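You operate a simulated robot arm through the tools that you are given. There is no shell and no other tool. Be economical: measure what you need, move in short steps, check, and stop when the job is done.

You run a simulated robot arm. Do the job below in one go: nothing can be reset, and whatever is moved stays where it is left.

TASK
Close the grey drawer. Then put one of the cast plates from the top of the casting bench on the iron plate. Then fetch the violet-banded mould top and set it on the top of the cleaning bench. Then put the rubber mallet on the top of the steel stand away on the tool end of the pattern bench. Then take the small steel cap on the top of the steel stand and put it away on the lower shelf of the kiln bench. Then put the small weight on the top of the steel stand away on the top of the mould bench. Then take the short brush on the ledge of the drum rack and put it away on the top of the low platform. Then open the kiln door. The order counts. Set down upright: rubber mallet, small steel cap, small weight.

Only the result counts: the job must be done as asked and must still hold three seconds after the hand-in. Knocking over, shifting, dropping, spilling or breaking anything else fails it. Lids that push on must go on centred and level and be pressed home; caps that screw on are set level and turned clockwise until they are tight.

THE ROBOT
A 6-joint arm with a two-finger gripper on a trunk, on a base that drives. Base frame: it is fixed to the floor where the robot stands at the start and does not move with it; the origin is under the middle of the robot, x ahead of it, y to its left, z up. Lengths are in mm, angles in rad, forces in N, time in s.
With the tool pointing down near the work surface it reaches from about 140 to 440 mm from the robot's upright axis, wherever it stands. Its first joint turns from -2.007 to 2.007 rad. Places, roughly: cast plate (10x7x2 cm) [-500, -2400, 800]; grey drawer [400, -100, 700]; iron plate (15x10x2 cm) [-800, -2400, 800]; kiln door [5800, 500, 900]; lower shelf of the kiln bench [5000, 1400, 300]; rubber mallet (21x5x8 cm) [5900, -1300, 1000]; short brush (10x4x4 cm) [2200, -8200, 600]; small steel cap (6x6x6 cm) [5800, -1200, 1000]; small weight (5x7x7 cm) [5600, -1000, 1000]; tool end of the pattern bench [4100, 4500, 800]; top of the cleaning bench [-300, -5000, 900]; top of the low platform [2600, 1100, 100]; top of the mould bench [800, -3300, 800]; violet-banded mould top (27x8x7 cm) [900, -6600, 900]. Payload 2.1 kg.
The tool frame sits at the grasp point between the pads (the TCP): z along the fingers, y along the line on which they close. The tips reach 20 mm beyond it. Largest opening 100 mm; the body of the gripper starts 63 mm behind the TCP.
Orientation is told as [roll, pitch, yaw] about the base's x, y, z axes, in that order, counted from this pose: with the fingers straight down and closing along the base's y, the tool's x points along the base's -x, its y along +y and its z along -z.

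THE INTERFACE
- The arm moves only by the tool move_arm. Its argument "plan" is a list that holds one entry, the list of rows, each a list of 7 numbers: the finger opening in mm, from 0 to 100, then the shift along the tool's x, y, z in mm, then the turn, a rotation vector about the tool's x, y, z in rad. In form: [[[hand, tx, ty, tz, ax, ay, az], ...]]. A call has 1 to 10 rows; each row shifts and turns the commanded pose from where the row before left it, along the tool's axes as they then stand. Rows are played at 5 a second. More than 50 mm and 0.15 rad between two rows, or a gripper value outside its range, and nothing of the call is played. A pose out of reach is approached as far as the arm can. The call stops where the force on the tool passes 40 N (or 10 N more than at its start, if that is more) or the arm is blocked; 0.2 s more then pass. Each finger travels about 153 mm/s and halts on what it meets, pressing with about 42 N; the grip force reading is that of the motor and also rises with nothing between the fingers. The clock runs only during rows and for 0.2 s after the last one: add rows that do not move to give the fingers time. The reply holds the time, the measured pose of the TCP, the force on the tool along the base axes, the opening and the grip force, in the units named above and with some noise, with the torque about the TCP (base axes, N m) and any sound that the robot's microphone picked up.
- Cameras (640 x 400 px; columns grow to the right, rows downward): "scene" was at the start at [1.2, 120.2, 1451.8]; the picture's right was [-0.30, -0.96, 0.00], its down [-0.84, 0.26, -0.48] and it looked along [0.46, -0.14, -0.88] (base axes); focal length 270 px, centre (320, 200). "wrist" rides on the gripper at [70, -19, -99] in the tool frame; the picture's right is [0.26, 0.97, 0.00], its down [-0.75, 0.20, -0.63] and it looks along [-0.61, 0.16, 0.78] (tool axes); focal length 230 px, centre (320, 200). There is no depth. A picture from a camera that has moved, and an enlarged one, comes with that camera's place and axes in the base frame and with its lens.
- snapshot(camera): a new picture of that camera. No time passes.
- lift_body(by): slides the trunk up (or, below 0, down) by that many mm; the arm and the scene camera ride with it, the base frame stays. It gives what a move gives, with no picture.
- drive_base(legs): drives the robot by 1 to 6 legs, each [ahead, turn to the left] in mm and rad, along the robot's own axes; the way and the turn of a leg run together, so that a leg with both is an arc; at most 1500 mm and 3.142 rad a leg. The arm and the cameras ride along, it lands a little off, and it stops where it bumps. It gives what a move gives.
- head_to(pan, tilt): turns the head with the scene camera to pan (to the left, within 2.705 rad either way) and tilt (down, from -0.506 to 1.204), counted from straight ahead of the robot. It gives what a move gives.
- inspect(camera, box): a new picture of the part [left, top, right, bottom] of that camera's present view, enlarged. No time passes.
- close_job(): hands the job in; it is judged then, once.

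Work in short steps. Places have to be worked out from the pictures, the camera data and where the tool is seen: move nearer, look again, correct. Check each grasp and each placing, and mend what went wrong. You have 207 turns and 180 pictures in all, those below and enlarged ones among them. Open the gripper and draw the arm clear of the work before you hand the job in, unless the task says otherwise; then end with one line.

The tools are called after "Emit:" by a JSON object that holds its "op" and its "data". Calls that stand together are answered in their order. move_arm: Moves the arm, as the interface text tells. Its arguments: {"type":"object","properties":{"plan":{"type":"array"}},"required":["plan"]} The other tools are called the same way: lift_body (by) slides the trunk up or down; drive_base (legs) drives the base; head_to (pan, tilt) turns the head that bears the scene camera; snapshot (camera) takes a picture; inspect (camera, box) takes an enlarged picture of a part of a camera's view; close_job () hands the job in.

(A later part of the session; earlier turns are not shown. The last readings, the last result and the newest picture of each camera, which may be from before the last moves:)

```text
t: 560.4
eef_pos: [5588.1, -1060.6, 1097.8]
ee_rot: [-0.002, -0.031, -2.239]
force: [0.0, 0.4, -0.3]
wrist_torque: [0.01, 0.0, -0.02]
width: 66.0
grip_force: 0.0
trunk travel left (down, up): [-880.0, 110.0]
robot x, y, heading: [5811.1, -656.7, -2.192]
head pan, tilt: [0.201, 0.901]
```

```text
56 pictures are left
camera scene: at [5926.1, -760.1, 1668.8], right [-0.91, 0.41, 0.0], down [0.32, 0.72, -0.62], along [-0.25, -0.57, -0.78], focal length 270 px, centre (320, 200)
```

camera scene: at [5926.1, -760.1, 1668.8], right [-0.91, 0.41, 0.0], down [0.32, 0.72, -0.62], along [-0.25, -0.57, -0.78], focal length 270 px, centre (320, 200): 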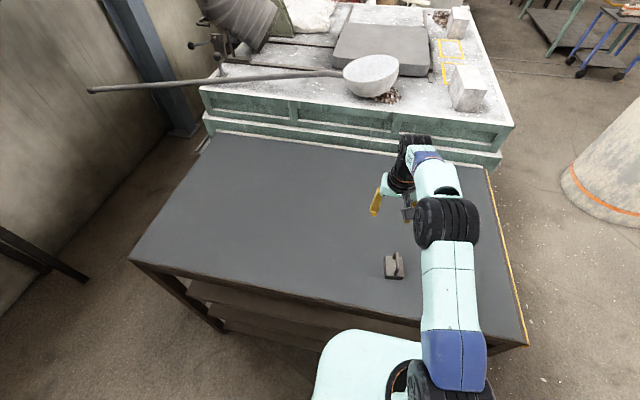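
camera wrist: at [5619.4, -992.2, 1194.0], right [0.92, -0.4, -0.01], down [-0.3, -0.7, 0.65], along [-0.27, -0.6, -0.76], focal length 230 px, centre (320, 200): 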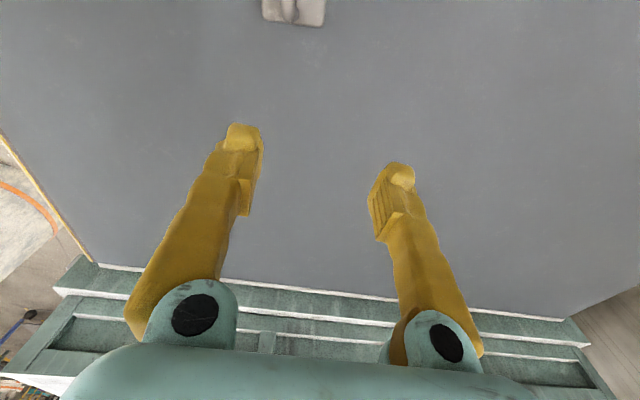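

Emit:
{"op": "inspect", "data": {"camera": "scene", "box": [364, 240, 424, 290]}}

Emit:
{"op": "move_arm", "data": {"plan": [[[90, 30, 0, 0, 0, 0, 0], [100, 30, 0, 0, 0, 0, 0], [100, 20, 0, 0, 0, 0, 0], [100, 0, 0, 0, 0, 0, 0]]]}}

Emit:
{"op": "snapshot", "data": {"camera": "wrist"}}

```text
8.00 times, centred on (394, 265) of scene
camera zoom: at [5926.1, -760.1, 1668.8], right [-0.91, 0.41, 0.0], down [0.32, 0.72, -0.62], along [-0.25, -0.57, -0.78], focal length 2156 px, centre (-272, -320)
```

zoom: 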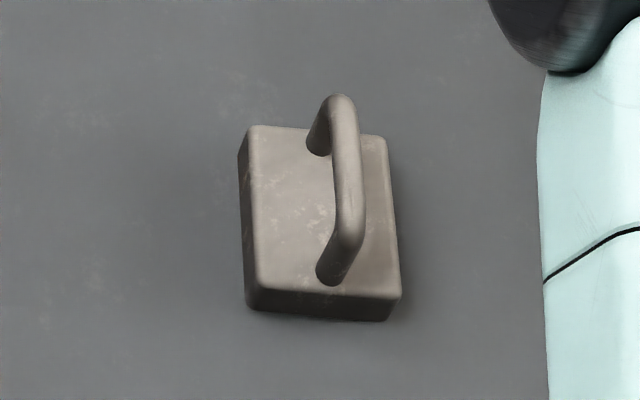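

```text
t: 561.4
eef_pos: [5636.5, -999.8, 1094.5]
ee_rot: [-0.001, -0.031, -2.239]
force: [0.7, 0.2, 0.1]
wrist_torque: [-0.02, -0.01, -0.02]
width: 100.0
grip_force: 0.0
trunk travel left (down, up): [-880.0, 110.0]
robot x, y, heading: [5807.8, -658.7, -2.187]
head pan, tilt: [0.201, 0.901]
```

```text
54 pictures are left
camera wrist: at [5668.2, -929.5, 1190.9], right [0.92, -0.4, -0.01], down [-0.3, -0.7, 0.65], along [-0.27, -0.6, -0.76], focal length 230 px, centre (320, 200)
```

wrist: 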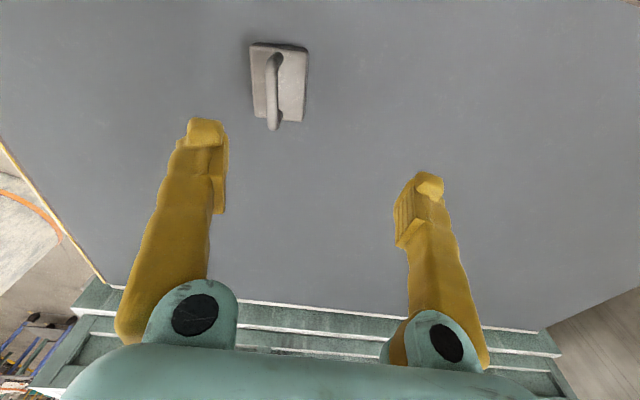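

Weight base ≈(5608,-967), 48 mm across, turned slightly. I level the tool, align and centre over it.

Emit:
{"op": "move_arm", "data": {"plan": [[[100, 0, 0, 0, 0, 0, -0.13], [100, 7, -20, 0, 0, 0.03, 0], [100, 7, -21, 0, 0, 0, 0], [100, 0, 0, 40, 0, 0, 0], [100, 0, 0, 35, 0, 0, 0], [100, 0, 0, 0, 0, 0, 0]]]}}

Emit:
{"op": "snapshot", "data": {"camera": "wrist"}}

```text
t: 562.8
eef_pos: [5609.6, -965.9, 1019.8]
ee_rot: [-0.004, -0.001, -2.112]
force: [-0.4, -0.2, -0.3]
wrist_torque: [-0.03, 0.01, 0.01]
width: 99.9
grip_force: 0.1
trunk travel left (down, up): [-880.0, 110.0]
robot x, y, heading: [5805.4, -655.5, -2.192]
head pan, tilt: [0.201, 0.901]
```

```text
53 pictures are left
camera wrist: at [5630.8, -895.7, 1118.1], right [0.96, -0.27, -0.01], down [-0.21, -0.75, 0.63], along [-0.18, -0.6, -0.78], focal length 230 px, centre (320, 200)
```

wrist: 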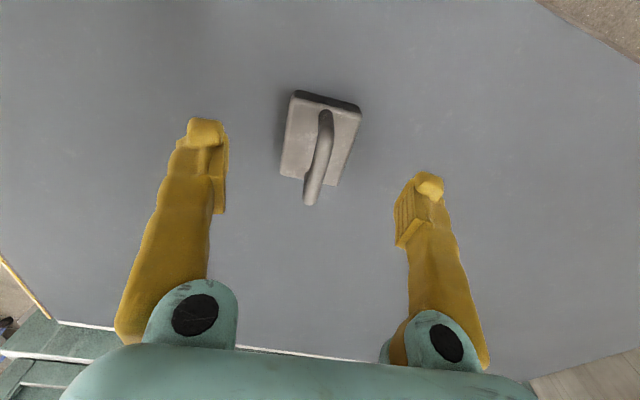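

Aligned. I descend to grip height and close.

Emit:
{"op": "move_arm", "data": {"plan": [[[100, 0, 2, 25, 0, 0, 0], [100, 0, 0, 20, 0, 0, 0], [100, 0, 0, 9, 0, 0, 0], [80, 0, 0, 0, 0, 0, 0], [60, 0, 0, 0, 0, 0, 0], [45, 0, 0, 0, 0, 0, 0], [30, 0, 0, 0, 0, 0, 0], [30, 0, 0, 0, 0, 0, 0]]]}}

Emit:
{"op": "snapshot", "data": {"camera": "wrist"}}

```text
t: 564.5
eef_pos: [5609.9, -967.4, 966.0]
ee_rot: [-0.004, 0.001, -2.112]
force: [1.3, 0.7, -0.7]
wrist_torque: [-0.11, 0.07, -0.02]
width: 49.0
grip_force: 41.8
trunk travel left (down, up): [-880.0, 110.0]
robot x, y, heading: [5808.3, -657.5, -2.186]
head pan, tilt: [0.201, 0.901]
```

```text
52 pictures are left
camera wrist: at [5631.5, -897.2, 1064.1], right [0.96, -0.27, -0.01], down [-0.21, -0.75, 0.63], along [-0.18, -0.6, -0.78], focal length 230 px, centre (320, 200)
```

wrist: 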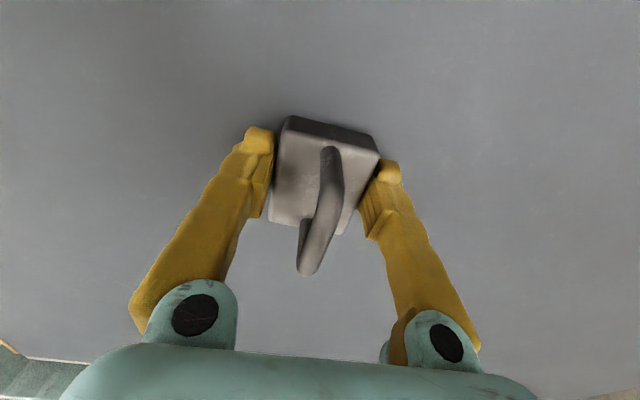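

Gripped at 49 mm. I lift it and start the way back to the mould bench.

Emit:
{"op": "move_arm", "data": {"plan": [[[30, 0, 0, -10, 0, 0, 0], [30, 0, 0, -30, 0, 0, 0], [30, 0, 0, -40, 0, 0, 0], [30, 0, 0, -40, 0, 0, 0], [30, 0, 0, 0, 0, 0, 0]]]}}

Emit:
{"op": "drive_base", "data": {"legs": [[-220, 0], [0, -1.555], [460, 0], [0, 0.264], [1500, 0], [986, 0]]}}

Emit:
{"op": "drive_base", "data": {"legs": [[0, 0.914], [1101, 0], [0, 0.2245], [1400, 0], [451, 0]]}}

```text
t: 565.8
eef_pos: [5611.2, -968.1, 1086.1]
ee_rot: [-0.005, -0.001, -2.11]
force: [0.4, 0.5, -5.6]
wrist_torque: [0.04, 0.01, -0.02]
width: 48.7
grip_force: 42.2
trunk travel left (down, up): [-880.0, 110.0]
robot x, y, heading: [5810.6, -660.7, -2.192]
head pan, tilt: [0.201, 0.901]
```

```text
t: 586.4
eef_pos: [2845.9, 746.9, 1085.2]
ee_rot: [-0.005, -0.002, 2.871]
force: [-0.4, 0.1, -6.6]
wrist_torque: [0.0, -0.02, 0.01]
width: 49.3
grip_force: 41.8
trunk travel left (down, up): [-880.0, 110.0]
robot x, y, heading: [3197.1, 640.4, 2.796]
head pan, tilt: [0.201, 0.901]
```

```text
t: 604.1
eef_pos: [722.6, -1547.2, 1086.3]
ee_rot: [-0.007, 0.0, -2.266]
force: [0.1, -0.1, -5.3]
wrist_torque: [0.02, -0.02, 0.03]
width: 49.3
grip_force: 41.3
trunk travel left (down, up): [-880.0, 110.0]
robot x, y, heading: [963.9, -1273.4, -2.349]
head pan, tilt: [0.201, 0.901]
```

Emit:
{"op": "drive_base", "data": {"legs": [[0, 0.178], [1500, 0]]}}

Emit:
{"op": "head_to", "data": {"pan": 1.3, "tilt": 0.6}}

Emit:
{"op": "snapshot", "data": {"camera": "scene"}}

```text
t: 612.2
eef_pos: [-71.2, -2819.3, 1085.0]
ee_rot: [-0.005, 0.001, -2.093]
force: [0.0, -0.7, -5.8]
wrist_torque: [0.05, -0.02, 0.0]
width: 49.0
grip_force: 41.9
trunk travel left (down, up): [-880.0, 110.0]
robot x, y, heading: [122.3, -2504.5, -2.171]
head pan, tilt: [0.201, 0.901]
```

```text
t: 613.5
eef_pos: [-70.9, -2818.5, 1084.7]
ee_rot: [-0.004, 0.0, -2.094]
force: [0.0, -0.4, -5.7]
wrist_torque: [0.01, -0.03, 0.04]
width: 49.0
grip_force: 42.2
trunk travel left (down, up): [-880.0, 110.0]
robot x, y, heading: [120.9, -2507.4, -2.173]
head pan, tilt: [1.3, 0.6]
```

```text
51 pictures are left
camera scene: at [325.5, -2603.6, 1693.5], right [-0.77, -0.64, 0.0], down [-0.36, 0.43, -0.82], along [0.53, -0.63, -0.57], focal length 270 px, centre (320, 200)
```

scene: 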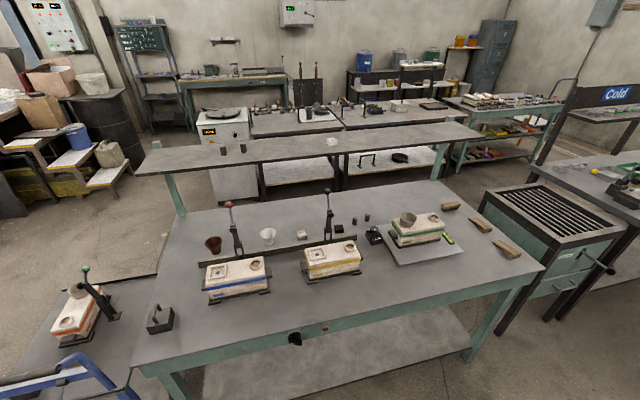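

There is free space on the mould bench's front area at about (493,-3342). I drive there and face the bench.

Emit:
{"op": "drive_base", "data": {"legs": [[480, 0], [0, 1.571], [300, 0]]}}

Emit:
{"op": "lift_body", "data": {"by": -120}}

Emit:
{"op": "head_to", "data": {"pan": 0.2, "tilt": 0.8}}

Emit:
{"op": "snapshot", "data": {"camera": "scene"}}

Emit:
{"op": "snapshot", "data": {"camera": "wrist"}}

```text
t: 621.9
eef_pos: [415.4, -3251.5, 1085.8]
ee_rot: [-0.007, 0.001, -0.509]
force: [0.3, -0.6, -6.3]
wrist_torque: [-0.02, -0.02, 0.02]
width: 49.0
grip_force: 41.7
trunk travel left (down, up): [-880.0, 110.0]
robot x, y, heading: [97.9, -3065.6, -0.584]
head pan, tilt: [1.3, 0.6]
```

```text
t: 623.4
eef_pos: [416.5, -3252.9, 963.9]
ee_rot: [-0.005, 0.0, -0.508]
force: [0.3, 0.0, -5.6]
wrist_torque: [0.0, 0.02, 0.0]
width: 48.9
grip_force: 41.7
trunk travel left (down, up): [-760.0, 230.0]
robot x, y, heading: [96.7, -3063.3, -0.592]
head pan, tilt: [1.3, 0.6]
```

```text
t: 624.7
eef_pos: [416.4, -3252.0, 964.7]
ee_rot: [-0.004, -0.002, -0.507]
force: [-0.9, -0.1, -6.4]
wrist_torque: [0.02, 0.0, -0.01]
width: 49.2
grip_force: 42.1
trunk travel left (down, up): [-760.0, 230.0]
robot x, y, heading: [100.4, -3063.4, -0.589]
head pan, tilt: [0.201, 0.799]
```

```text
50 pictures are left
camera scene: at [202.1, -2946.7, 1556.6], right [-0.38, -0.93, 0.0], down [-0.66, 0.27, -0.7], along [0.65, -0.26, -0.72], focal length 270 px, centre (320, 200)
```

scene: 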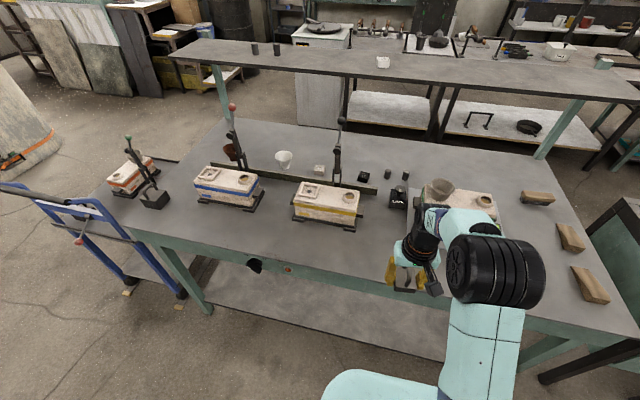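

```text
49 pictures are left
camera wrist: at [347.8, -3233.2, 1064.1], right [0.24, 0.97, -0.01], down [0.76, -0.19, 0.63], along [0.61, -0.16, -0.78], focal length 230 px, centre (320, 200)
```

wrist: 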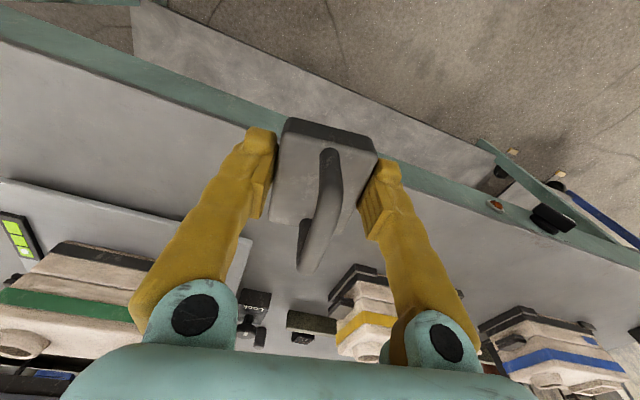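

I drive 105 mm further so the weight is over the free front area and lower it.

Emit:
{"op": "drive_base", "data": {"legs": [[105, 0]]}}

Emit:
{"op": "move_arm", "data": {"plan": [[[30, 0, 0, 30, 0, 0, 0], [30, 0, 0, 30, 0, 0, 0], [30, 0, 0, 20, 0, 0, 0], [30, 0, 0, 0, 0, 0, 0]]]}}

Emit:
{"op": "snapshot", "data": {"camera": "wrist"}}

```text
t: 625.9
eef_pos: [499.5, -3308.7, 967.8]
ee_rot: [-0.004, -0.003, -0.506]
force: [0.6, 1.6, -5.1]
wrist_torque: [-0.02, 0.01, 0.02]
width: 49.1
grip_force: 42.0
trunk travel left (down, up): [-760.0, 230.0]
robot x, y, heading: [188.3, -3121.1, -0.589]
head pan, tilt: [0.201, 0.799]
```

```text
t: 626.9
eef_pos: [501.5, -3311.0, 886.0]
ee_rot: [-0.005, 0.001, -0.508]
force: [-0.2, -0.1, -6.2]
wrist_torque: [0.03, 0.02, 0.0]
width: 49.0
grip_force: 41.7
trunk travel left (down, up): [-760.0, 230.0]
robot x, y, heading: [186.2, -3121.3, -0.588]
head pan, tilt: [0.201, 0.799]
```

```text
48 pictures are left
camera wrist: at [433.8, -3291.0, 984.2], right [0.24, 0.97, -0.01], down [0.76, -0.19, 0.63], along [0.61, -0.16, -0.78], focal length 230 px, centre (320, 200)
```

wrist: 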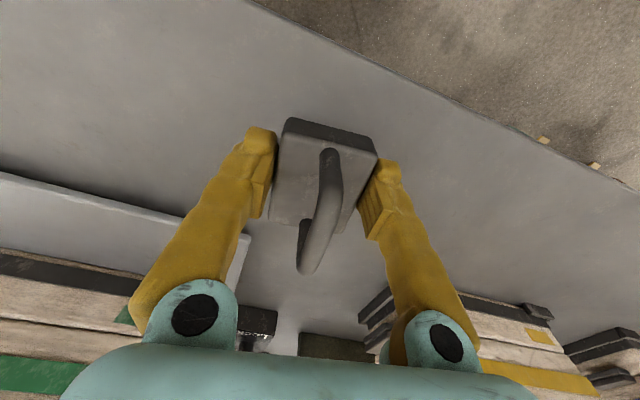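

Emit:
{"op": "move_arm", "data": {"plan": [[[30, 0, 0, 8, 0, 0, 0], [30, 0, 0, 5, 0, 0, 0], [30, 0, 0, 4, 0, 0, 0], [30, 0, 0, 3, 0, 0, 0], [30, 0, 0, 0, 0, 0, 0]]]}}

Emit:
{"op": "move_arm", "data": {"plan": [[[30, 0, 0, 3, 0, 0, 0], [30, 0, 0, 3, 0, 0, 0], [30, 0, 0, 0, 0, 0, 0]]]}}

Emit:
{"op": "move_arm", "data": {"plan": [[[30, 0, 0, 3, 0, 0, 0], [30, 0, 0, 3, 0, 0, 0], [30, 0, 0, 0, 0, 0, 0]]]}}

```text
t: 628.1
eef_pos: [502.7, -3311.0, 866.5]
ee_rot: [-0.005, -0.005, -0.507]
force: [1.8, -2.0, 11.5]
wrist_torque: [0.06, -0.77, -0.05]
width: 49.1
grip_force: 41.9
trunk travel left (down, up): [-760.0, 230.0]
robot x, y, heading: [186.0, -3122.6, -0.591]
head pan, tilt: [0.201, 0.799]
```

```text
t: 628.9
eef_pos: [501.3, -3310.0, 859.7]
ee_rot: [-0.006, 0.001, -0.506]
force: [-0.2, -0.8, 21.0]
wrist_torque: [0.5, 0.31, -0.06]
width: 48.8
grip_force: 41.8
trunk travel left (down, up): [-760.0, 230.0]
robot x, y, heading: [188.8, -3122.6, -0.586]
head pan, tilt: [0.201, 0.799]
```

```text
t: 629.3
eef_pos: [499.8, -3309.1, 861.2]
ee_rot: [-0.006, -0.007, -0.507]
force: [-6.0, 2.9, 26.7]
wrist_torque: [0.66, 0.48, 0.07]
width: 48.7
grip_force: 41.8
trunk travel left (down, up): [-760.0, 230.0]
robot x, y, heading: [184.6, -3124.0, -0.586]
head pan, tilt: [0.201, 0.799]
stopped in row 2: the force on the tool passed its limit at 45 N (the readings are from after the stop); the commanded pose is now the measured one
```

Contact: the weight is on the bench. I ease off, release and rise.

Emit:
{"op": "move_arm", "data": {"plan": [[[34, 0, 0, -3, 0, 0, 0], [50, 0, 0, 0, 0, 0, 0], [62, 0, 0, 0, 0, 0, 0], [72, 0, 0, 0, 0, 0, 0], [75, 0, 0, -10, 0, 0, 0], [75, 0, 0, -40, 0, 0, 0], [75, 0, 0, -40, 0, 0, 0], [75, 0, 0, 0, 0, 0, 0]]]}}

Emit:
{"op": "snapshot", "data": {"camera": "wrist"}}

```text
t: 631.1
eef_pos: [503.9, -3311.4, 950.1]
ee_rot: [-0.005, -0.003, -0.505]
force: [-0.2, 0.0, -0.4]
wrist_torque: [-0.01, 0.01, 0.0]
width: 74.9
grip_force: 0.2
trunk travel left (down, up): [-760.0, 230.0]
robot x, y, heading: [188.4, -3123.6, -0.586]
head pan, tilt: [0.201, 0.799]
```

```text
47 pictures are left
camera wrist: at [434.7, -3291.1, 1049.1], right [0.24, 0.97, -0.01], down [0.75, -0.19, 0.63], along [0.61, -0.16, -0.78], focal length 230 px, centre (320, 200)
```

wrist: 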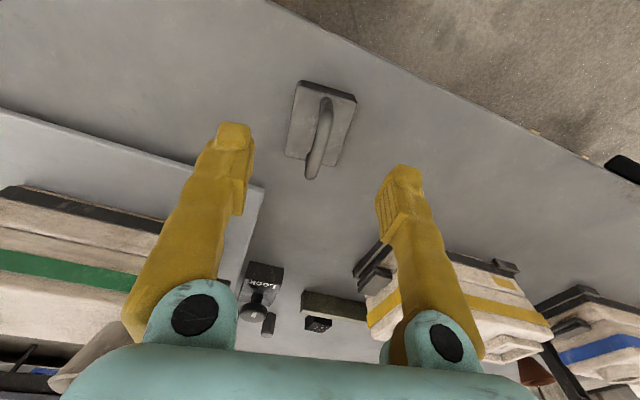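

Weight stands upright. Next the short brush on the drum rack's ledge. I back out and drive along the aisle toward the far lane.

Emit:
{"op": "drive_base", "data": {"legs": [[-400, 0], [0, -1.585], [1500, 0], [1500, 0], [690, 0], [0, 1.571]]}}

Emit:
{"op": "drive_base", "data": {"legs": [[1500, 0], [900, 0]]}}

Emit:
{"op": "head_to", "data": {"pan": 0.2, "tilt": 0.4}}

Emit:
{"op": "snapshot", "data": {"camera": "scene"}}

```text
t: 658.7
eef_pos: [-1881.2, -6156.8, 950.1]
ee_rot: [-0.004, -0.002, -0.528]
force: [0.5, 0.1, -0.8]
wrist_torque: [-0.01, -0.03, -0.02]
width: 74.8
grip_force: 0.0
trunk travel left (down, up): [-760.0, 230.0]
robot x, y, heading: [-2196.5, -5964.2, -0.605]
head pan, tilt: [0.201, 0.799]
```

```text
t: 670.5
eef_pos: [88.0, -7549.6, 950.5]
ee_rot: [-0.005, -0.003, -0.537]
force: [-0.8, 0.2, -0.6]
wrist_torque: [0.01, -0.02, 0.02]
width: 74.9
grip_force: 0.1
trunk travel left (down, up): [-760.0, 230.0]
robot x, y, heading: [-221.7, -7355.2, -0.618]
head pan, tilt: [0.201, 0.799]
```

```text
t: 671.3
eef_pos: [86.8, -7550.1, 950.9]
ee_rot: [-0.007, -0.003, -0.536]
force: [0.1, -0.1, -1.1]
wrist_torque: [0.0, -0.03, -0.03]
width: 74.9
grip_force: 0.0
trunk travel left (down, up): [-760.0, 230.0]
robot x, y, heading: [-225.9, -7353.4, -0.612]
head pan, tilt: [0.201, 0.4]
```

```text
46 pictures are left
camera scene: at [-108.1, -7242.1, 1591.7], right [-0.4, -0.92, 0.0], down [-0.36, 0.16, -0.92], along [0.84, -0.37, -0.39], focal length 270 px, centre (320, 200)
```

scene: 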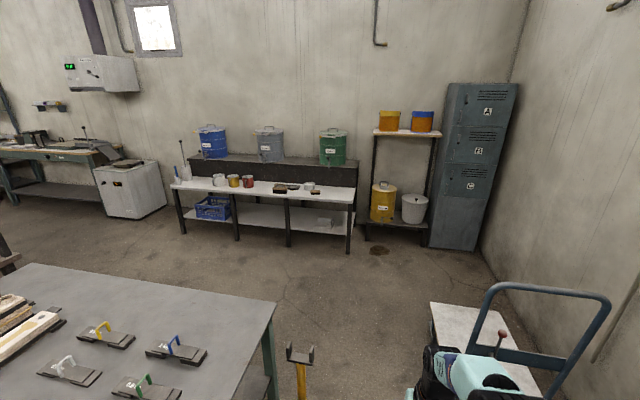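

Emit:
{"op": "inspect", "data": {"camera": "scene", "box": [160, 120, 380, 260]}}

Emit:
{"op": "inspect", "data": {"camera": "scene", "box": [260, 170, 340, 220]}}

```text
2.86 times, centred on (270, 190) of scene
camera zoom: at [-108.1, -7242.1, 1591.7], right [-0.4, -0.92, 0.0], down [-0.36, 0.16, -0.92], along [0.84, -0.37, -0.39], focal length 770 px, centre (463, 229)
```

zoom: 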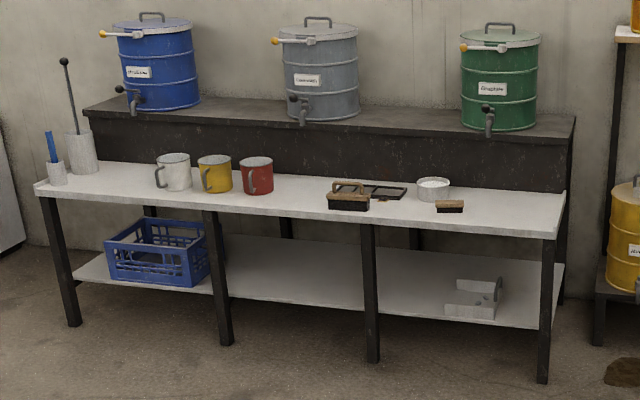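

```text
8.00 times, centred on (300, 195) of scene
camera zoom: at [-108.1, -7242.1, 1591.7], right [-0.4, -0.92, 0.0], down [-0.36, 0.16, -0.92], along [0.84, -0.37, -0.39], focal length 2156 px, centre (480, 240)
```

zoom: 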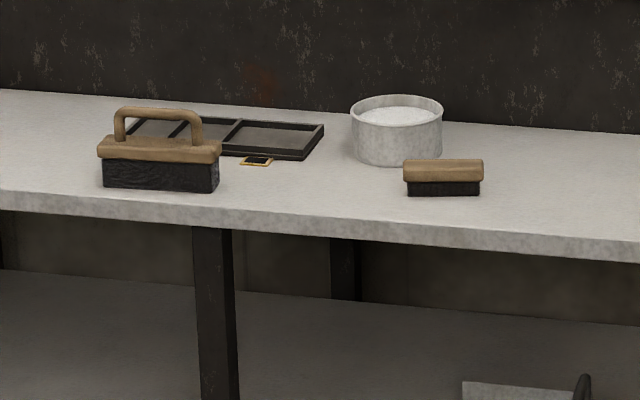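

The short brush is near the ledge's front edge. I pass between the posts and the trolley toward the rack.

Emit:
{"op": "drive_base", "data": {"legs": [[0, 0.05], [1083, 0], [0, 0.6], [950, 0], [0, -0.65]]}}

Emit:
{"op": "head_to", "data": {"pan": 0.1, "tilt": 0.6}}

Emit:
{"op": "snapshot", "data": {"camera": "scene"}}

```text
t: 675.0
eef_pos: [638.6, -7864.8, 981.6]
ee_rot: [-0.005, -0.241, -0.481]
force: [1.1, 0.1, 0.6]
wrist_torque: [0.03, 0.07, 0.01]
width: 74.8
grip_force: 0.0
trunk travel left (down, up): [-760.0, 230.0]
robot x, y, heading: [271.5, -7662.3, -0.559]
head pan, tilt: [0.201, 0.4]
stopped in leg 2: the robot was blocked; the commanded pose is now the measured one
```

```text
t: 675.8
eef_pos: [606.3, -7850.0, 964.5]
ee_rot: [-0.006, -0.126, -0.478]
force: [-0.6, -0.1, 0.1]
wrist_torque: [-0.1, -0.11, 0.01]
width: 75.2
grip_force: 0.1
trunk travel left (down, up): [-760.0, 230.0]
robot x, y, heading: [271.4, -7667.4, -0.558]
head pan, tilt: [0.099, 0.6]
```

```text
43 pictures are left
camera scene: at [372.3, -7554.2, 1573.3], right [-0.44, -0.9, 0.0], down [-0.51, 0.25, -0.83], along [0.74, -0.37, -0.56], focal length 270 px, centre (320, 200)
```

scene: 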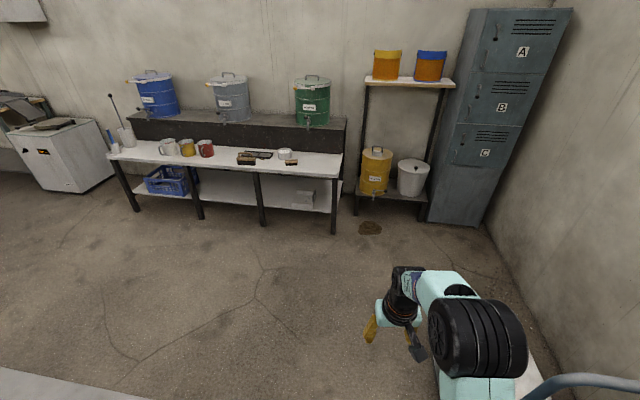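

I was blocked; I look to the left and right to see what I touched.

Emit:
{"op": "head_to", "data": {"pan": -0.9, "tilt": 0.9}}

Emit:
{"op": "snapshot", "data": {"camera": "scene"}}

Emit:
{"op": "head_to", "data": {"pan": 1.0, "tilt": 0.9}}

Emit:
{"op": "snapshot", "data": {"camera": "scene"}}

```text
t: 677.0
eef_pos: [595.3, -7841.7, 972.8]
ee_rot: [-0.009, -0.147, -0.479]
force: [0.4, 0.4, -0.6]
wrist_torque: [0.0, -0.04, -0.01]
width: 75.1
grip_force: 0.1
trunk travel left (down, up): [-760.0, 230.0]
robot x, y, heading: [268.9, -7664.7, -0.557]
head pan, tilt: [-0.901, 0.901]
```

```text
42 pictures are left
camera scene: at [298.1, -7588.2, 1548.8], right [-0.99, -0.11, 0.0], down [-0.09, 0.78, -0.62], along [0.07, -0.62, -0.78], focal length 270 px, centre (320, 200)
```

scene: 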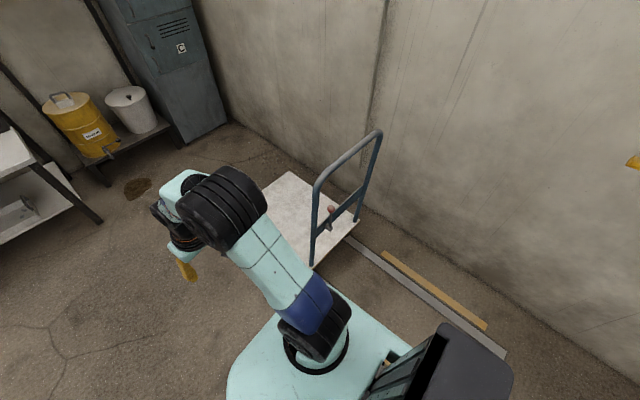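

```text
t: 678.9
eef_pos: [596.2, -7842.4, 972.9]
ee_rot: [-0.008, -0.145, -0.48]
force: [-0.5, -0.1, -0.1]
wrist_torque: [0.0, -0.01, -0.01]
width: 75.0
grip_force: 0.0
trunk travel left (down, up): [-760.0, 230.0]
robot x, y, heading: [267.4, -7664.0, -0.558]
head pan, tilt: [1.0, 0.901]
```

```text
41 pictures are left
camera scene: at [360.1, -7482.3, 1548.8], right [0.42, -0.91, 0.0], down [-0.71, -0.33, -0.62], along [0.56, 0.26, -0.78], focal length 270 px, centre (320, 200)
```

scene: 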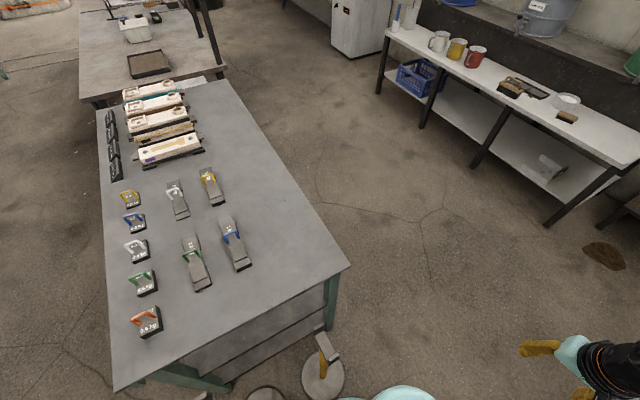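

I touched the foot disc of one barrier post; it still stands. I steer away to the right, then curve left to the rack.

Emit:
{"op": "drive_base", "data": {"legs": [[0, -0.35], [250, 0], [0, 0.883], [1264, 0], [0, -0.644]]}}

Emit:
{"op": "head_to", "data": {"pan": 0.1, "tilt": 0.7}}

Emit:
{"op": "snapshot", "data": {"camera": "scene"}}

```text
t: 691.9
eef_pos: [2004.7, -8118.3, 973.1]
ee_rot: [-0.009, -0.146, -0.592]
force: [0.1, 0.8, -1.1]
wrist_torque: [0.0, 0.04, 0.0]
width: 74.9
grip_force: 0.0
trunk travel left (down, up): [-760.0, 230.0]
robot x, y, heading: [1700.0, -7908.7, -0.671]
head pan, tilt: [1.0, 0.901]
```

```text
t: 693.1
eef_pos: [2004.9, -8118.4, 972.4]
ee_rot: [-0.009, -0.145, -0.591]
force: [-0.3, -0.3, -0.4]
wrist_torque: [-0.01, -0.03, -0.02]
width: 74.9
grip_force: 0.0
trunk travel left (down, up): [-760.0, 230.0]
robot x, y, heading: [1698.3, -7906.0, -0.671]
head pan, tilt: [0.099, 0.7]
```

```text
40 pictures are left
camera scene: at [1810.4, -7804.1, 1564.9], right [-0.54, -0.84, 0.0], down [-0.54, 0.35, -0.76], along [0.64, -0.41, -0.64], focal length 270 px, centre (320, 200)
```

scene: 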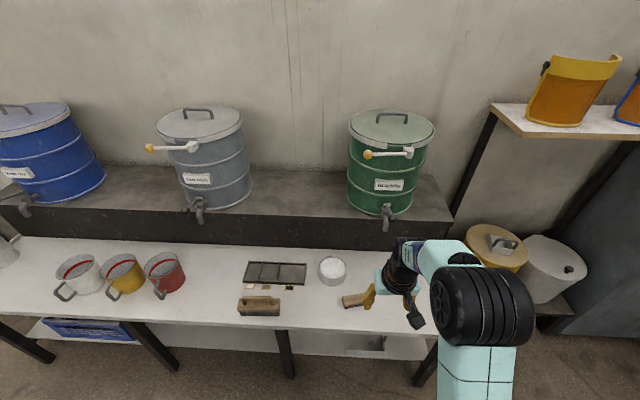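

Brush at ≈(2186,-8209). I level the tool, lower the trunk, drive 170 nearer and look with the wrist camera.

Emit:
{"op": "move_arm", "data": {"plan": [[[85, 0, 0, 0, 0, 0.073, 0], [100, 0, 0, 0, 0, 0.072, 0], [100, 0, 0, 0, 0, 0, 0]]]}}

Emit:
{"op": "lift_body", "data": {"by": -220}}

Emit:
{"op": "drive_base", "data": {"legs": [[160, 0]]}}

Emit:
{"op": "snapshot", "data": {"camera": "wrist"}}

```text
t: 693.9
eef_pos: [2003.2, -8119.2, 973.5]
ee_rot: [-0.009, 0.001, -0.594]
force: [0.1, 0.0, 0.0]
wrist_torque: [0.0, -0.03, -0.02]
width: 99.8
grip_force: 0.0
trunk travel left (down, up): [-760.0, 230.0]
robot x, y, heading: [1701.3, -7901.2, -0.673]
head pan, tilt: [0.099, 0.7]
```

```text
t: 696.2
eef_pos: [2003.8, -8118.1, 753.3]
ee_rot: [-0.009, 0.0, -0.595]
force: [-0.2, -0.3, -0.3]
wrist_torque: [0.02, 0.01, 0.01]
width: 99.8
grip_force: 0.0
trunk travel left (down, up): [-540.0, 450.0]
robot x, y, heading: [1699.9, -7907.3, -0.674]
head pan, tilt: [0.099, 0.7]
```

```text
t: 697.6
eef_pos: [2128.9, -8218.0, 751.6]
ee_rot: [-0.01, 0.002, -0.593]
force: [0.0, -0.9, -0.6]
wrist_torque: [0.03, 0.0, 0.03]
width: 100.1
grip_force: 0.0
trunk travel left (down, up): [-540.0, 450.0]
robot x, y, heading: [1820.7, -8007.1, -0.665]
head pan, tilt: [0.099, 0.7]
```

```text
39 pictures are left
camera wrist: at [2062.4, -8192.0, 851.6], right [0.33, 0.95, -0.01], down [0.74, -0.25, 0.63], along [0.59, -0.21, -0.78], focal length 230 px, centre (320, 200)
```

wrist: 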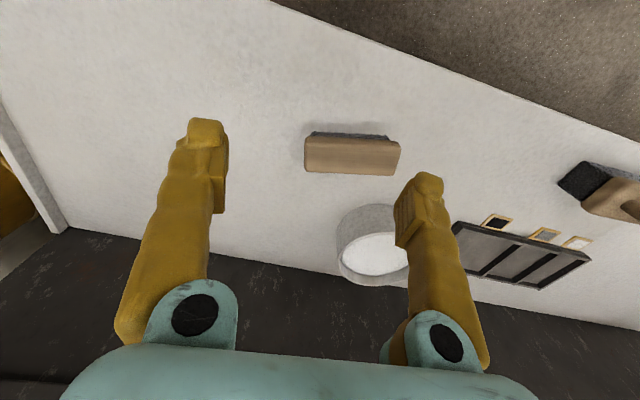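

Brush centre ≈(2186,-8200), top z≈627, long axis at ≈1.23 rad. I turn the tool across it and centre over it.

Emit:
{"op": "move_arm", "data": {"plan": [[[100, 0, 0, 0, 0, 0, 0.147], [90, 0, 0, 0, 0, 0, 0.147], [80, 0, 0, 0, 0, 0, 0.147], [75, 0, 0, 0, 0, 0, 0.147], [75, 0, 0, 0, 0, 0, 0.147], [75, 0, 0, 0, 0, 0, 0.147], [75, 0, 0, 0, 0, 0, 0.147], [75, 0, 0, 0, 0, 0, 0.147], [75, 0, 0, 0, 0, 0, 0.147]]]}}

Emit:
{"op": "move_arm", "data": {"plan": [[[75, 18, 24, 0, 0, 0, 0], [75, 18, 24, 0, 0, 0, 0], [75, 0, 0, 30, 0, 0, 0], [75, 0, 0, 0, 0, 0, 0]]]}}

Emit:
{"op": "snapshot", "data": {"camera": "wrist"}}

```text
t: 699.6
eef_pos: [2128.0, -8217.2, 751.8]
ee_rot: [-0.001, -0.007, -1.918]
force: [0.0, -0.2, -0.5]
wrist_torque: [0.03, 0.0, 0.0]
width: 74.8
grip_force: 0.1
trunk travel left (down, up): [-540.0, 450.0]
robot x, y, heading: [1825.4, -8002.7, -0.671]
head pan, tilt: [0.099, 0.7]
```

```text
t: 700.6
eef_pos: [2185.7, -8199.6, 722.6]
ee_rot: [-0.001, -0.01, -1.915]
force: [1.0, 0.1, 1.0]
wrist_torque: [0.05, -0.01, -0.01]
width: 74.9
grip_force: 0.1
trunk travel left (down, up): [-540.0, 450.0]
robot x, y, heading: [1822.2, -8004.3, -0.674]
head pan, tilt: [0.099, 0.7]
```

```text
38 pictures are left
camera wrist: at [2193.1, -8125.6, 820.6], right [1.0, -0.08, 0.0], down [-0.06, -0.77, 0.64], along [-0.06, -0.63, -0.77], focal length 230 px, centre (320, 200)
```

wrist: 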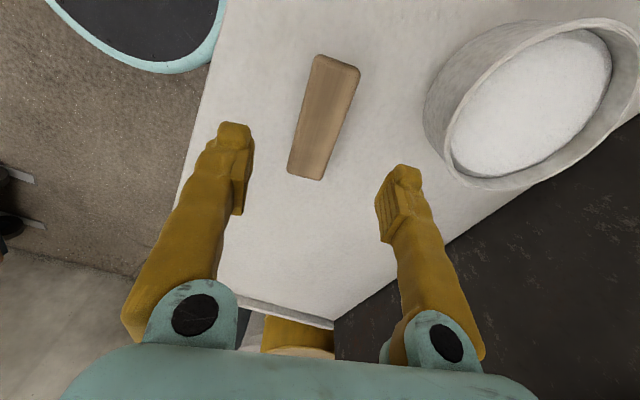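

Centred. I descend and close on the brush.

Emit:
{"op": "move_arm", "data": {"plan": [[[75, 0, 0, 40, 0, 0, 0.02], [75, 0, 0, 35, 0, 0, 0], [75, 0, 0, 20, 0, 0, 0], [75, 0, 0, 10, 0, 0, 0], [75, 0, 0, 0, 0, 0, 0]]]}}

Emit:
{"op": "snapshot", "data": {"camera": "wrist"}}

```text
t: 701.8
eef_pos: [2184.7, -8200.6, 618.8]
ee_rot: [0.005, -0.007, -1.936]
force: [4.4, -2.8, 23.1]
wrist_torque: [0.35, 0.76, -0.03]
width: 75.0
grip_force: 0.0
trunk travel left (down, up): [-540.0, 450.0]
robot x, y, heading: [1823.7, -8001.4, -0.675]
head pan, tilt: [0.099, 0.7]
```

```text
37 pictures are left
camera wrist: at [2193.8, -8126.6, 717.2], right [0.99, -0.1, 0.0], down [-0.08, -0.77, 0.64], along [-0.07, -0.63, -0.77], focal length 230 px, centre (320, 200)
```

wrist: 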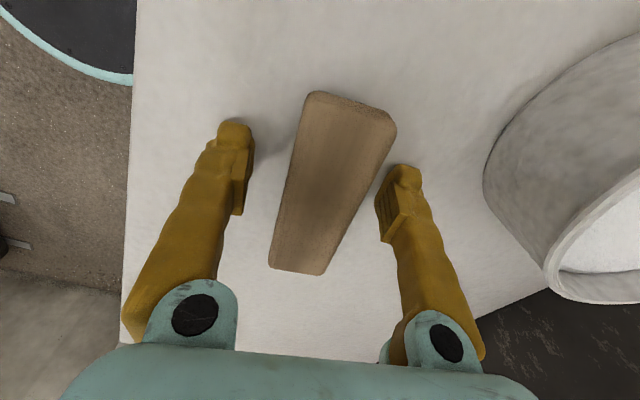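

Fingertips touch the ledge (z≈598). I rise 8 mm and close.

Emit:
{"op": "move_arm", "data": {"plan": [[[75, 0, 0, -9, 0, 0, 0], [60, 0, 0, 0, 0, 0, 0], [45, 0, 0, 0, 0, 0, 0], [30, 0, 0, 0, 0, 0, 0], [20, 0, 0, 0, 0, 0, 0], [20, 0, 0, 0, 0, 0, 0]]]}}

Emit:
{"op": "move_arm", "data": {"plan": [[[20, 0, 0, -10, 0, 0, 0], [20, 0, 0, -30, 0, 0, 0], [20, 0, 0, -40, 0, 0, 0], [20, 0, 0, -30, 0, 0, 0], [20, 0, 0, 0, 0, 0, 0]]]}}

Emit:
{"op": "snapshot", "data": {"camera": "wrist"}}

```text
t: 703.2
eef_pos: [2185.4, -8201.5, 626.2]
ee_rot: [0.0, -0.009, -1.936]
force: [0.5, -0.1, 0.4]
wrist_torque: [-0.02, 0.04, 0.0]
width: 29.6
grip_force: 42.3
trunk travel left (down, up): [-540.0, 450.0]
robot x, y, heading: [1824.3, -8000.7, -0.671]
head pan, tilt: [0.099, 0.7]
```

```text
t: 704.4
eef_pos: [2186.2, -8199.9, 736.6]
ee_rot: [-0.002, -0.01, -1.934]
force: [0.5, 0.7, -1.1]
wrist_torque: [-0.01, -0.02, 0.01]
width: 29.9
grip_force: 41.9
trunk travel left (down, up): [-540.0, 450.0]
robot x, y, heading: [1826.5, -8002.7, -0.672]
head pan, tilt: [0.099, 0.7]
```

```text
36 pictures are left
camera wrist: at [2195.3, -8126.1, 835.0], right [0.99, -0.1, 0.0], down [-0.08, -0.77, 0.64], along [-0.07, -0.63, -0.77], focal length 230 px, centre (320, 200)
```

wrist: 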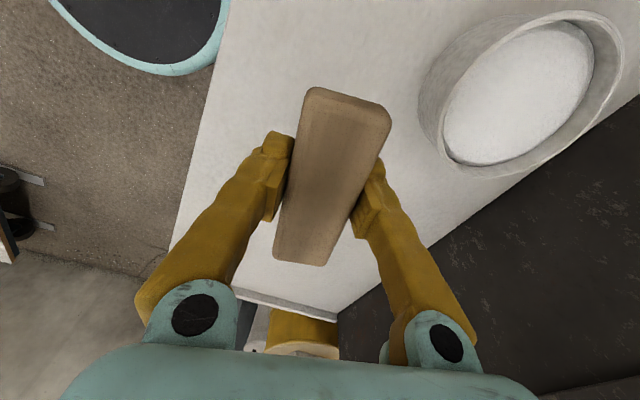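

Brush held. I raise the trunk for travel and take the same way back, staying further from the posts.

Emit:
{"op": "lift_body", "data": {"by": 350}}

Emit:
{"op": "drive_base", "data": {"legs": [[-200, 0], [0, -2.483], [1230, 0]]}}

Emit:
{"op": "head_to", "data": {"pan": -0.2, "tilt": 0.6}}

Emit:
{"op": "snapshot", "data": {"camera": "scene"}}

```text
t: 707.8
eef_pos: [2187.3, -8200.1, 1087.0]
ee_rot: [-0.003, -0.01, -1.935]
force: [-0.3, 0.0, -1.3]
wrist_torque: [-0.03, -0.01, -0.01]
width: 29.5
grip_force: 43.2
trunk travel left (down, up): [-890.0, 100.0]
robot x, y, heading: [1823.1, -8009.2, -0.673]
head pan, tilt: [0.099, 0.7]
```

```text
t: 721.2
eef_pos: [22.3, -7919.8, 1085.9]
ee_rot: [0.0, -0.011, 1.858]
force: [-0.8, -0.2, 0.1]
wrist_torque: [0.0, 0.01, 0.01]
width: 29.6
grip_force: 42.1
trunk travel left (down, up): [-890.0, 100.0]
robot x, y, heading: [428.4, -7855.5, 3.122]
head pan, tilt: [0.099, 0.7]
```

```text
t: 722.0
eef_pos: [20.5, -7920.0, 1086.0]
ee_rot: [0.0, -0.008, 1.857]
force: [-0.2, 0.1, -0.7]
wrist_torque: [0.0, -0.01, 0.0]
width: 29.5
grip_force: 42.2
trunk travel left (down, up): [-890.0, 100.0]
robot x, y, heading: [427.3, -7854.4, 3.118]
head pan, tilt: [-0.201, 0.6]
```

```text
35 pictures are left
camera scene: at [397.2, -7978.6, 1703.5], right [0.22, 0.98, 0.0], down [0.55, -0.12, -0.82], along [-0.8, 0.18, -0.57], focal length 270 px, centre (320, 200)
```

scene: 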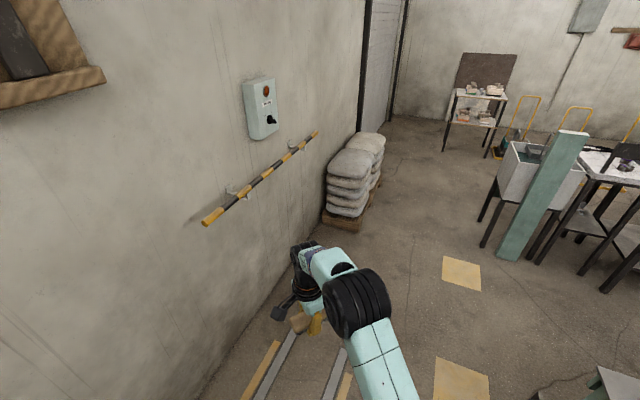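

Emit:
{"op": "drive_base", "data": {"legs": [[0, -0.577], [900, 0], [0, -0.05], [1500, 0], [880, 0], [0, -1.52]]}}

Emit:
{"op": "drive_base", "data": {"legs": [[1500, 0], [1500, 0], [1500, 0], [1130, 0]]}}

```text
t: 743.7
eef_pos: [-2047.3, -5517.1, 1086.6]
ee_rot: [-0.001, -0.008, -0.277]
force: [-0.3, 0.6, -0.5]
wrist_torque: [0.0, 0.0, -0.02]
width: 28.9
grip_force: 42.9
trunk travel left (down, up): [-890.0, 100.0]
robot x, y, heading: [-2210.8, -5896.7, 0.988]
head pan, tilt: [-0.201, 0.6]
```

```text
t: 770.6
eef_pos: [1091.5, -835.5, 1086.3]
ee_rot: [-0.001, -0.008, -0.284]
force: [-1.2, -0.6, -0.3]
wrist_torque: [0.03, 0.01, -0.04]
width: 29.1
grip_force: 42.2
trunk travel left (down, up): [-890.0, 100.0]
robot x, y, heading: [925.8, -1212.2, 0.981]
head pan, tilt: [-0.201, 0.6]
```

Emit:
{"op": "drive_base", "data": {"legs": [[0, -0.25], [1400, 0], [250, 0]]}}

Emit:
{"op": "head_to", "data": {"pan": 0.25, "tilt": 0.7}}

Emit:
{"op": "snapshot", "data": {"camera": "scene"}}

```text
t: 779.8
eef_pos: [2390.1, 229.2, 1087.3]
ee_rot: [-0.001, -0.009, -0.514]
force: [-0.1, 0.0, -0.9]
wrist_torque: [-0.01, 0.0, -0.04]
width: 28.9
grip_force: 41.8
trunk travel left (down, up): [-890.0, 100.0]
robot x, y, heading: [2140.9, -98.6, 0.746]
head pan, tilt: [-0.201, 0.6]
```

```text
t: 780.7
eef_pos: [2391.8, 231.1, 1086.4]
ee_rot: [-0.001, -0.008, -0.515]
force: [-0.2, 0.0, -0.5]
wrist_torque: [0.0, 0.0, 0.01]
width: 28.8
grip_force: 42.0
trunk travel left (down, up): [-890.0, 100.0]
robot x, y, heading: [2143.8, -99.3, 0.748]
head pan, tilt: [0.25, 0.7]
```

```text
34 pictures are left
camera scene: at [2049.3, 35.3, 1694.9], right [0.84, -0.54, 0.0], down [-0.35, -0.54, -0.76], along [0.42, 0.64, -0.64], focal length 270 px, centre (320, 200)
```

scene: 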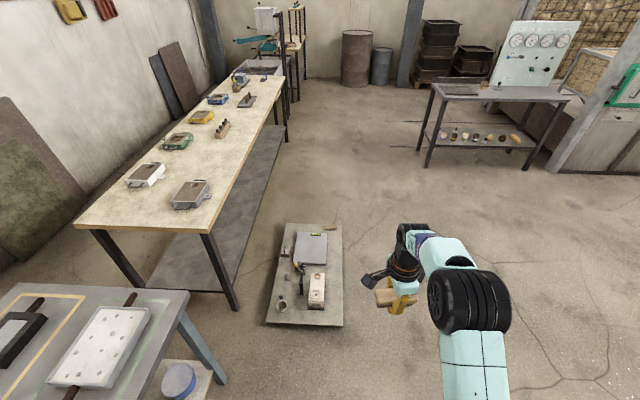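

Emit:
{"op": "inspect", "data": {"camera": "scene", "box": [250, 210, 360, 335]}}

```text
3.20 times, centred on (305, 272) of scene
camera zoom: at [2049.3, 35.3, 1694.9], right [0.84, -0.54, 0.0], down [-0.35, -0.54, -0.76], along [0.42, 0.64, -0.64], focal length 862 px, centre (368, -32)
```

zoom: 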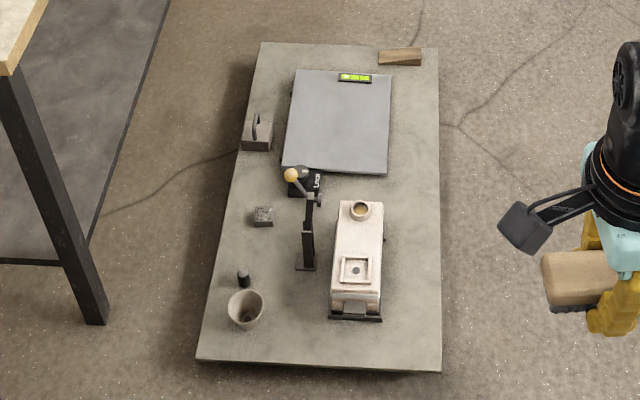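

Free strip on the low platform's right side next to the mould, around (2644,776). I drive round to stand facing it.

Emit:
{"op": "drive_base", "data": {"legs": [[0, -0.283], [622, 0], [0, 0.462], [534, 0], [0, 1.614]]}}

Emit:
{"op": "move_arm", "data": {"plan": [[[20, 0, 0, 0, 0, 0, 0.15], [20, 0, 0, 0, 0, 0, 0.15], [20, 0, 0, 0, 0, 0, 0]]]}}

Emit:
{"op": "head_to", "data": {"pan": 0.1, "tilt": 1.0}}

Emit:
{"op": "snapshot", "data": {"camera": "scene"}}

```text
t: 793.1
eef_pos: [2639.7, 778.1, 1086.3]
ee_rot: [-0.001, -0.007, 1.298]
force: [-1.0, 0.0, -0.8]
wrist_torque: [0.0, 0.0, -0.01]
width: 29.1
grip_force: 42.4
trunk travel left (down, up): [-890.0, 100.0]
robot x, y, heading: [3017.6, 616.5, 2.559]
head pan, tilt: [0.25, 0.7]
```

```text
t: 794.0
eef_pos: [2638.3, 778.9, 1086.7]
ee_rot: [0.0, -0.009, 0.994]
force: [0.4, -0.3, -0.8]
wrist_torque: [0.04, -0.02, 0.0]
width: 29.2
grip_force: 41.6
trunk travel left (down, up): [-890.0, 100.0]
robot x, y, heading: [3019.7, 618.4, 2.561]
head pan, tilt: [0.25, 0.7]
```

```text
t: 794.8
eef_pos: [2638.3, 778.6, 1086.8]
ee_rot: [0.0, -0.009, 0.997]
force: [0.4, 0.7, -1.0]
wrist_torque: [0.02, 0.02, -0.03]
width: 28.9
grip_force: 41.8
trunk travel left (down, up): [-890.0, 100.0]
robot x, y, heading: [3015.4, 614.4, 2.563]
head pan, tilt: [0.099, 1.0]
```

```text
32 pictures are left
camera scene: at [2927.2, 498.3, 1671.6], right [0.46, 0.89, 0.0], down [0.75, -0.39, -0.54], along [-0.48, 0.25, -0.84], focal length 270 px, centre (320, 200)
```

scene: 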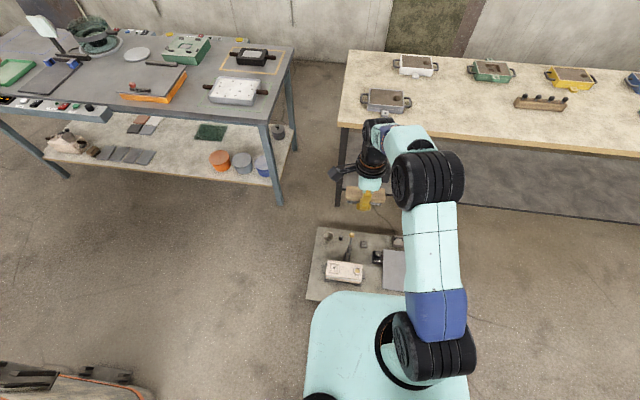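

Emit:
{"op": "lift_body", "data": {"by": -400}}

Emit:
{"op": "lift_body", "data": {"by": -380}}

Emit:
{"op": "snapshot", "data": {"camera": "wrist"}}

Emit:
{"op": "snapshot", "data": {"camera": "scene"}}

```text
t: 798.6
eef_pos: [2638.9, 778.5, 686.2]
ee_rot: [-0.001, -0.009, 0.996]
force: [0.5, 0.0, -1.7]
wrist_torque: [0.02, 0.0, 0.0]
width: 28.9
grip_force: 41.8
trunk travel left (down, up): [-490.0, 500.0]
robot x, y, heading: [3015.2, 615.4, 2.559]
head pan, tilt: [0.099, 1.0]
```

```text
t: 802.2
eef_pos: [2637.7, 779.2, 306.3]
ee_rot: [0.0, -0.009, 0.996]
force: [0.0, 0.3, -0.6]
wrist_torque: [0.02, 0.0, 0.02]
width: 28.6
grip_force: 41.7
trunk travel left (down, up): [-110.0, 880.0]
robot x, y, heading: [3016.8, 616.1, 2.564]
head pan, tilt: [0.099, 1.0]
```

```text
31 pictures are left
camera wrist: at [2617.2, 711.1, 404.8], right [-0.95, 0.31, 0.0], down [0.24, 0.73, 0.64], along [0.2, 0.6, -0.77], focal length 230 px, centre (320, 200)
```

wrist: 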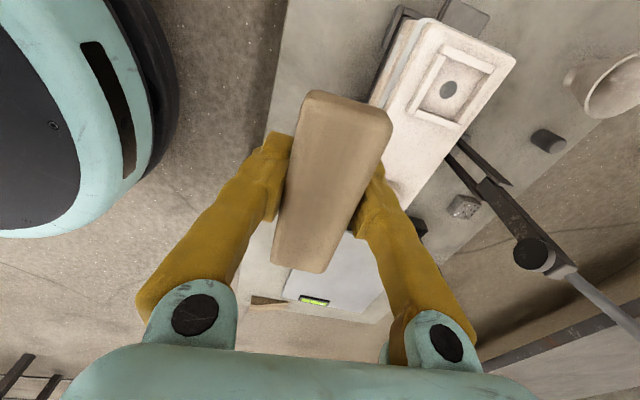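

```text
30 pictures are left
camera scene: at [2927.3, 498.4, 891.6], right [0.46, 0.89, 0.0], down [0.75, -0.39, -0.54], along [-0.48, 0.25, -0.84], focal length 270 px, centre (320, 200)
```

scene: 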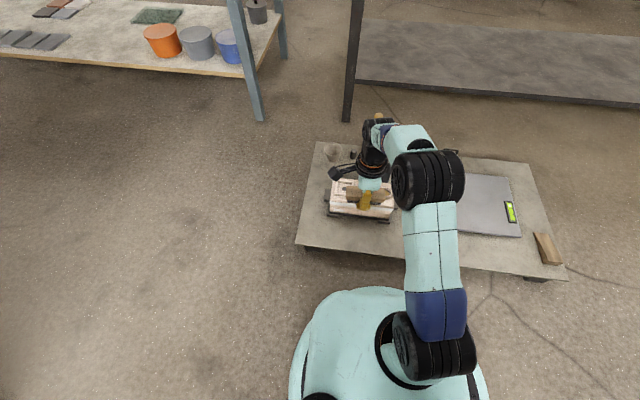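

The brush hangs over the middle of the free strip. I shift 8 mm toward the edge and lower.

Emit:
{"op": "lift_body", "data": {"by": -105}}

Emit:
{"op": "move_arm", "data": {"plan": [[[20, 0, -8, 20, 0, 0, 0], [20, 0, 0, 20, 0, 0, 0], [20, 0, 0, 10, 0, 0, 0], [20, 0, 0, 0, 0, 0, 0]]]}}

Emit:
{"op": "snapshot", "data": {"camera": "wrist"}}

```text
t: 803.6
eef_pos: [2639.6, 779.2, 202.6]
ee_rot: [0.0, -0.007, 0.997]
force: [0.7, 0.1, -0.6]
wrist_torque: [0.0, 0.0, -0.04]
width: 28.8
grip_force: 41.8
trunk travel left (down, up): [-5.0, 985.0]
robot x, y, heading: [3014.9, 615.4, 2.558]
head pan, tilt: [0.099, 1.0]
```

```text
t: 804.6
eef_pos: [2645.1, 774.0, 151.9]
ee_rot: [0.002, -0.009, 0.997]
force: [-0.9, -0.1, -1.2]
wrist_torque: [0.0, -0.04, 0.01]
width: 28.7
grip_force: 41.6
trunk travel left (down, up): [-5.0, 985.0]
robot x, y, heading: [3015.3, 617.6, 2.562]
head pan, tilt: [0.099, 1.0]
```

```text
29 pictures are left
camera wrist: at [2624.1, 707.0, 249.5], right [-0.95, 0.31, 0.0], down [0.24, 0.73, 0.64], along [0.2, 0.6, -0.77], focal length 230 px, centre (320, 200)
```

wrist: 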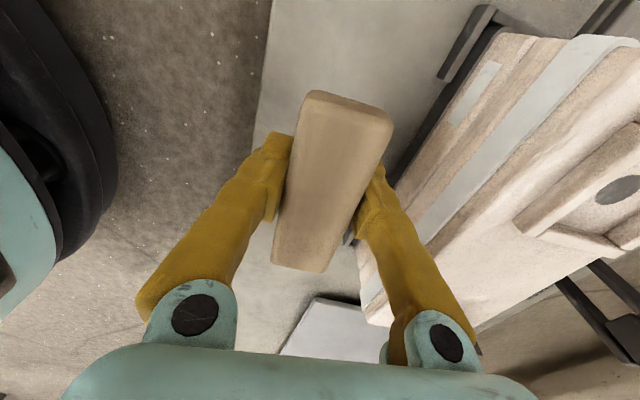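

I shift another 8 mm away from the mould and lower gently to contact.

Emit:
{"op": "move_arm", "data": {"plan": [[[20, 0, -8, 0, 0, 0, 0], [20, 0, 0, 8, 0, 0, 0], [20, 0, 0, 5, 0, 0, 0], [20, 0, 0, 4, 0, 0, 0], [20, 0, 0, 0, 0, 0, 0]]]}}

Emit:
{"op": "move_arm", "data": {"plan": [[[20, 0, 0, 3, 0, 0, 0], [20, 0, 0, 3, 0, 0, 0], [20, 0, 0, 0, 0, 0, 0]]]}}

Emit:
{"op": "move_arm", "data": {"plan": [[[20, 0, 0, 3, 0, 0, 0], [20, 0, 0, 3, 0, 0, 0], [20, 0, 0, 0, 0, 0, 0]]]}}

```text
t: 805.8
eef_pos: [2652.3, 771.3, 133.6]
ee_rot: [-0.001, -0.01, 0.997]
force: [0.5, -0.1, -0.3]
wrist_torque: [0.0, -0.01, 0.03]
width: 28.8
grip_force: 41.9
trunk travel left (down, up): [-5.0, 985.0]
robot x, y, heading: [3018.7, 615.9, 2.559]
head pan, tilt: [0.099, 1.0]
```

```text
t: 806.6
eef_pos: [2652.6, 770.1, 128.9]
ee_rot: [-0.001, -0.009, 0.996]
force: [-0.3, 1.1, -1.4]
wrist_torque: [0.0, -0.03, 0.01]
width: 28.7
grip_force: 41.8
trunk travel left (down, up): [-5.0, 985.0]
robot x, y, heading: [3015.6, 618.0, 2.556]
head pan, tilt: [0.099, 1.0]
```

```text
t: 807.4
eef_pos: [2652.4, 770.9, 122.6]
ee_rot: [0.0, -0.008, 0.997]
force: [0.3, -1.5, -0.8]
wrist_torque: [0.02, -0.01, 0.02]
width: 28.7
grip_force: 41.7
trunk travel left (down, up): [-5.0, 985.0]
robot x, y, heading: [3021.0, 619.7, 2.56]
head pan, tilt: [0.099, 1.0]
```

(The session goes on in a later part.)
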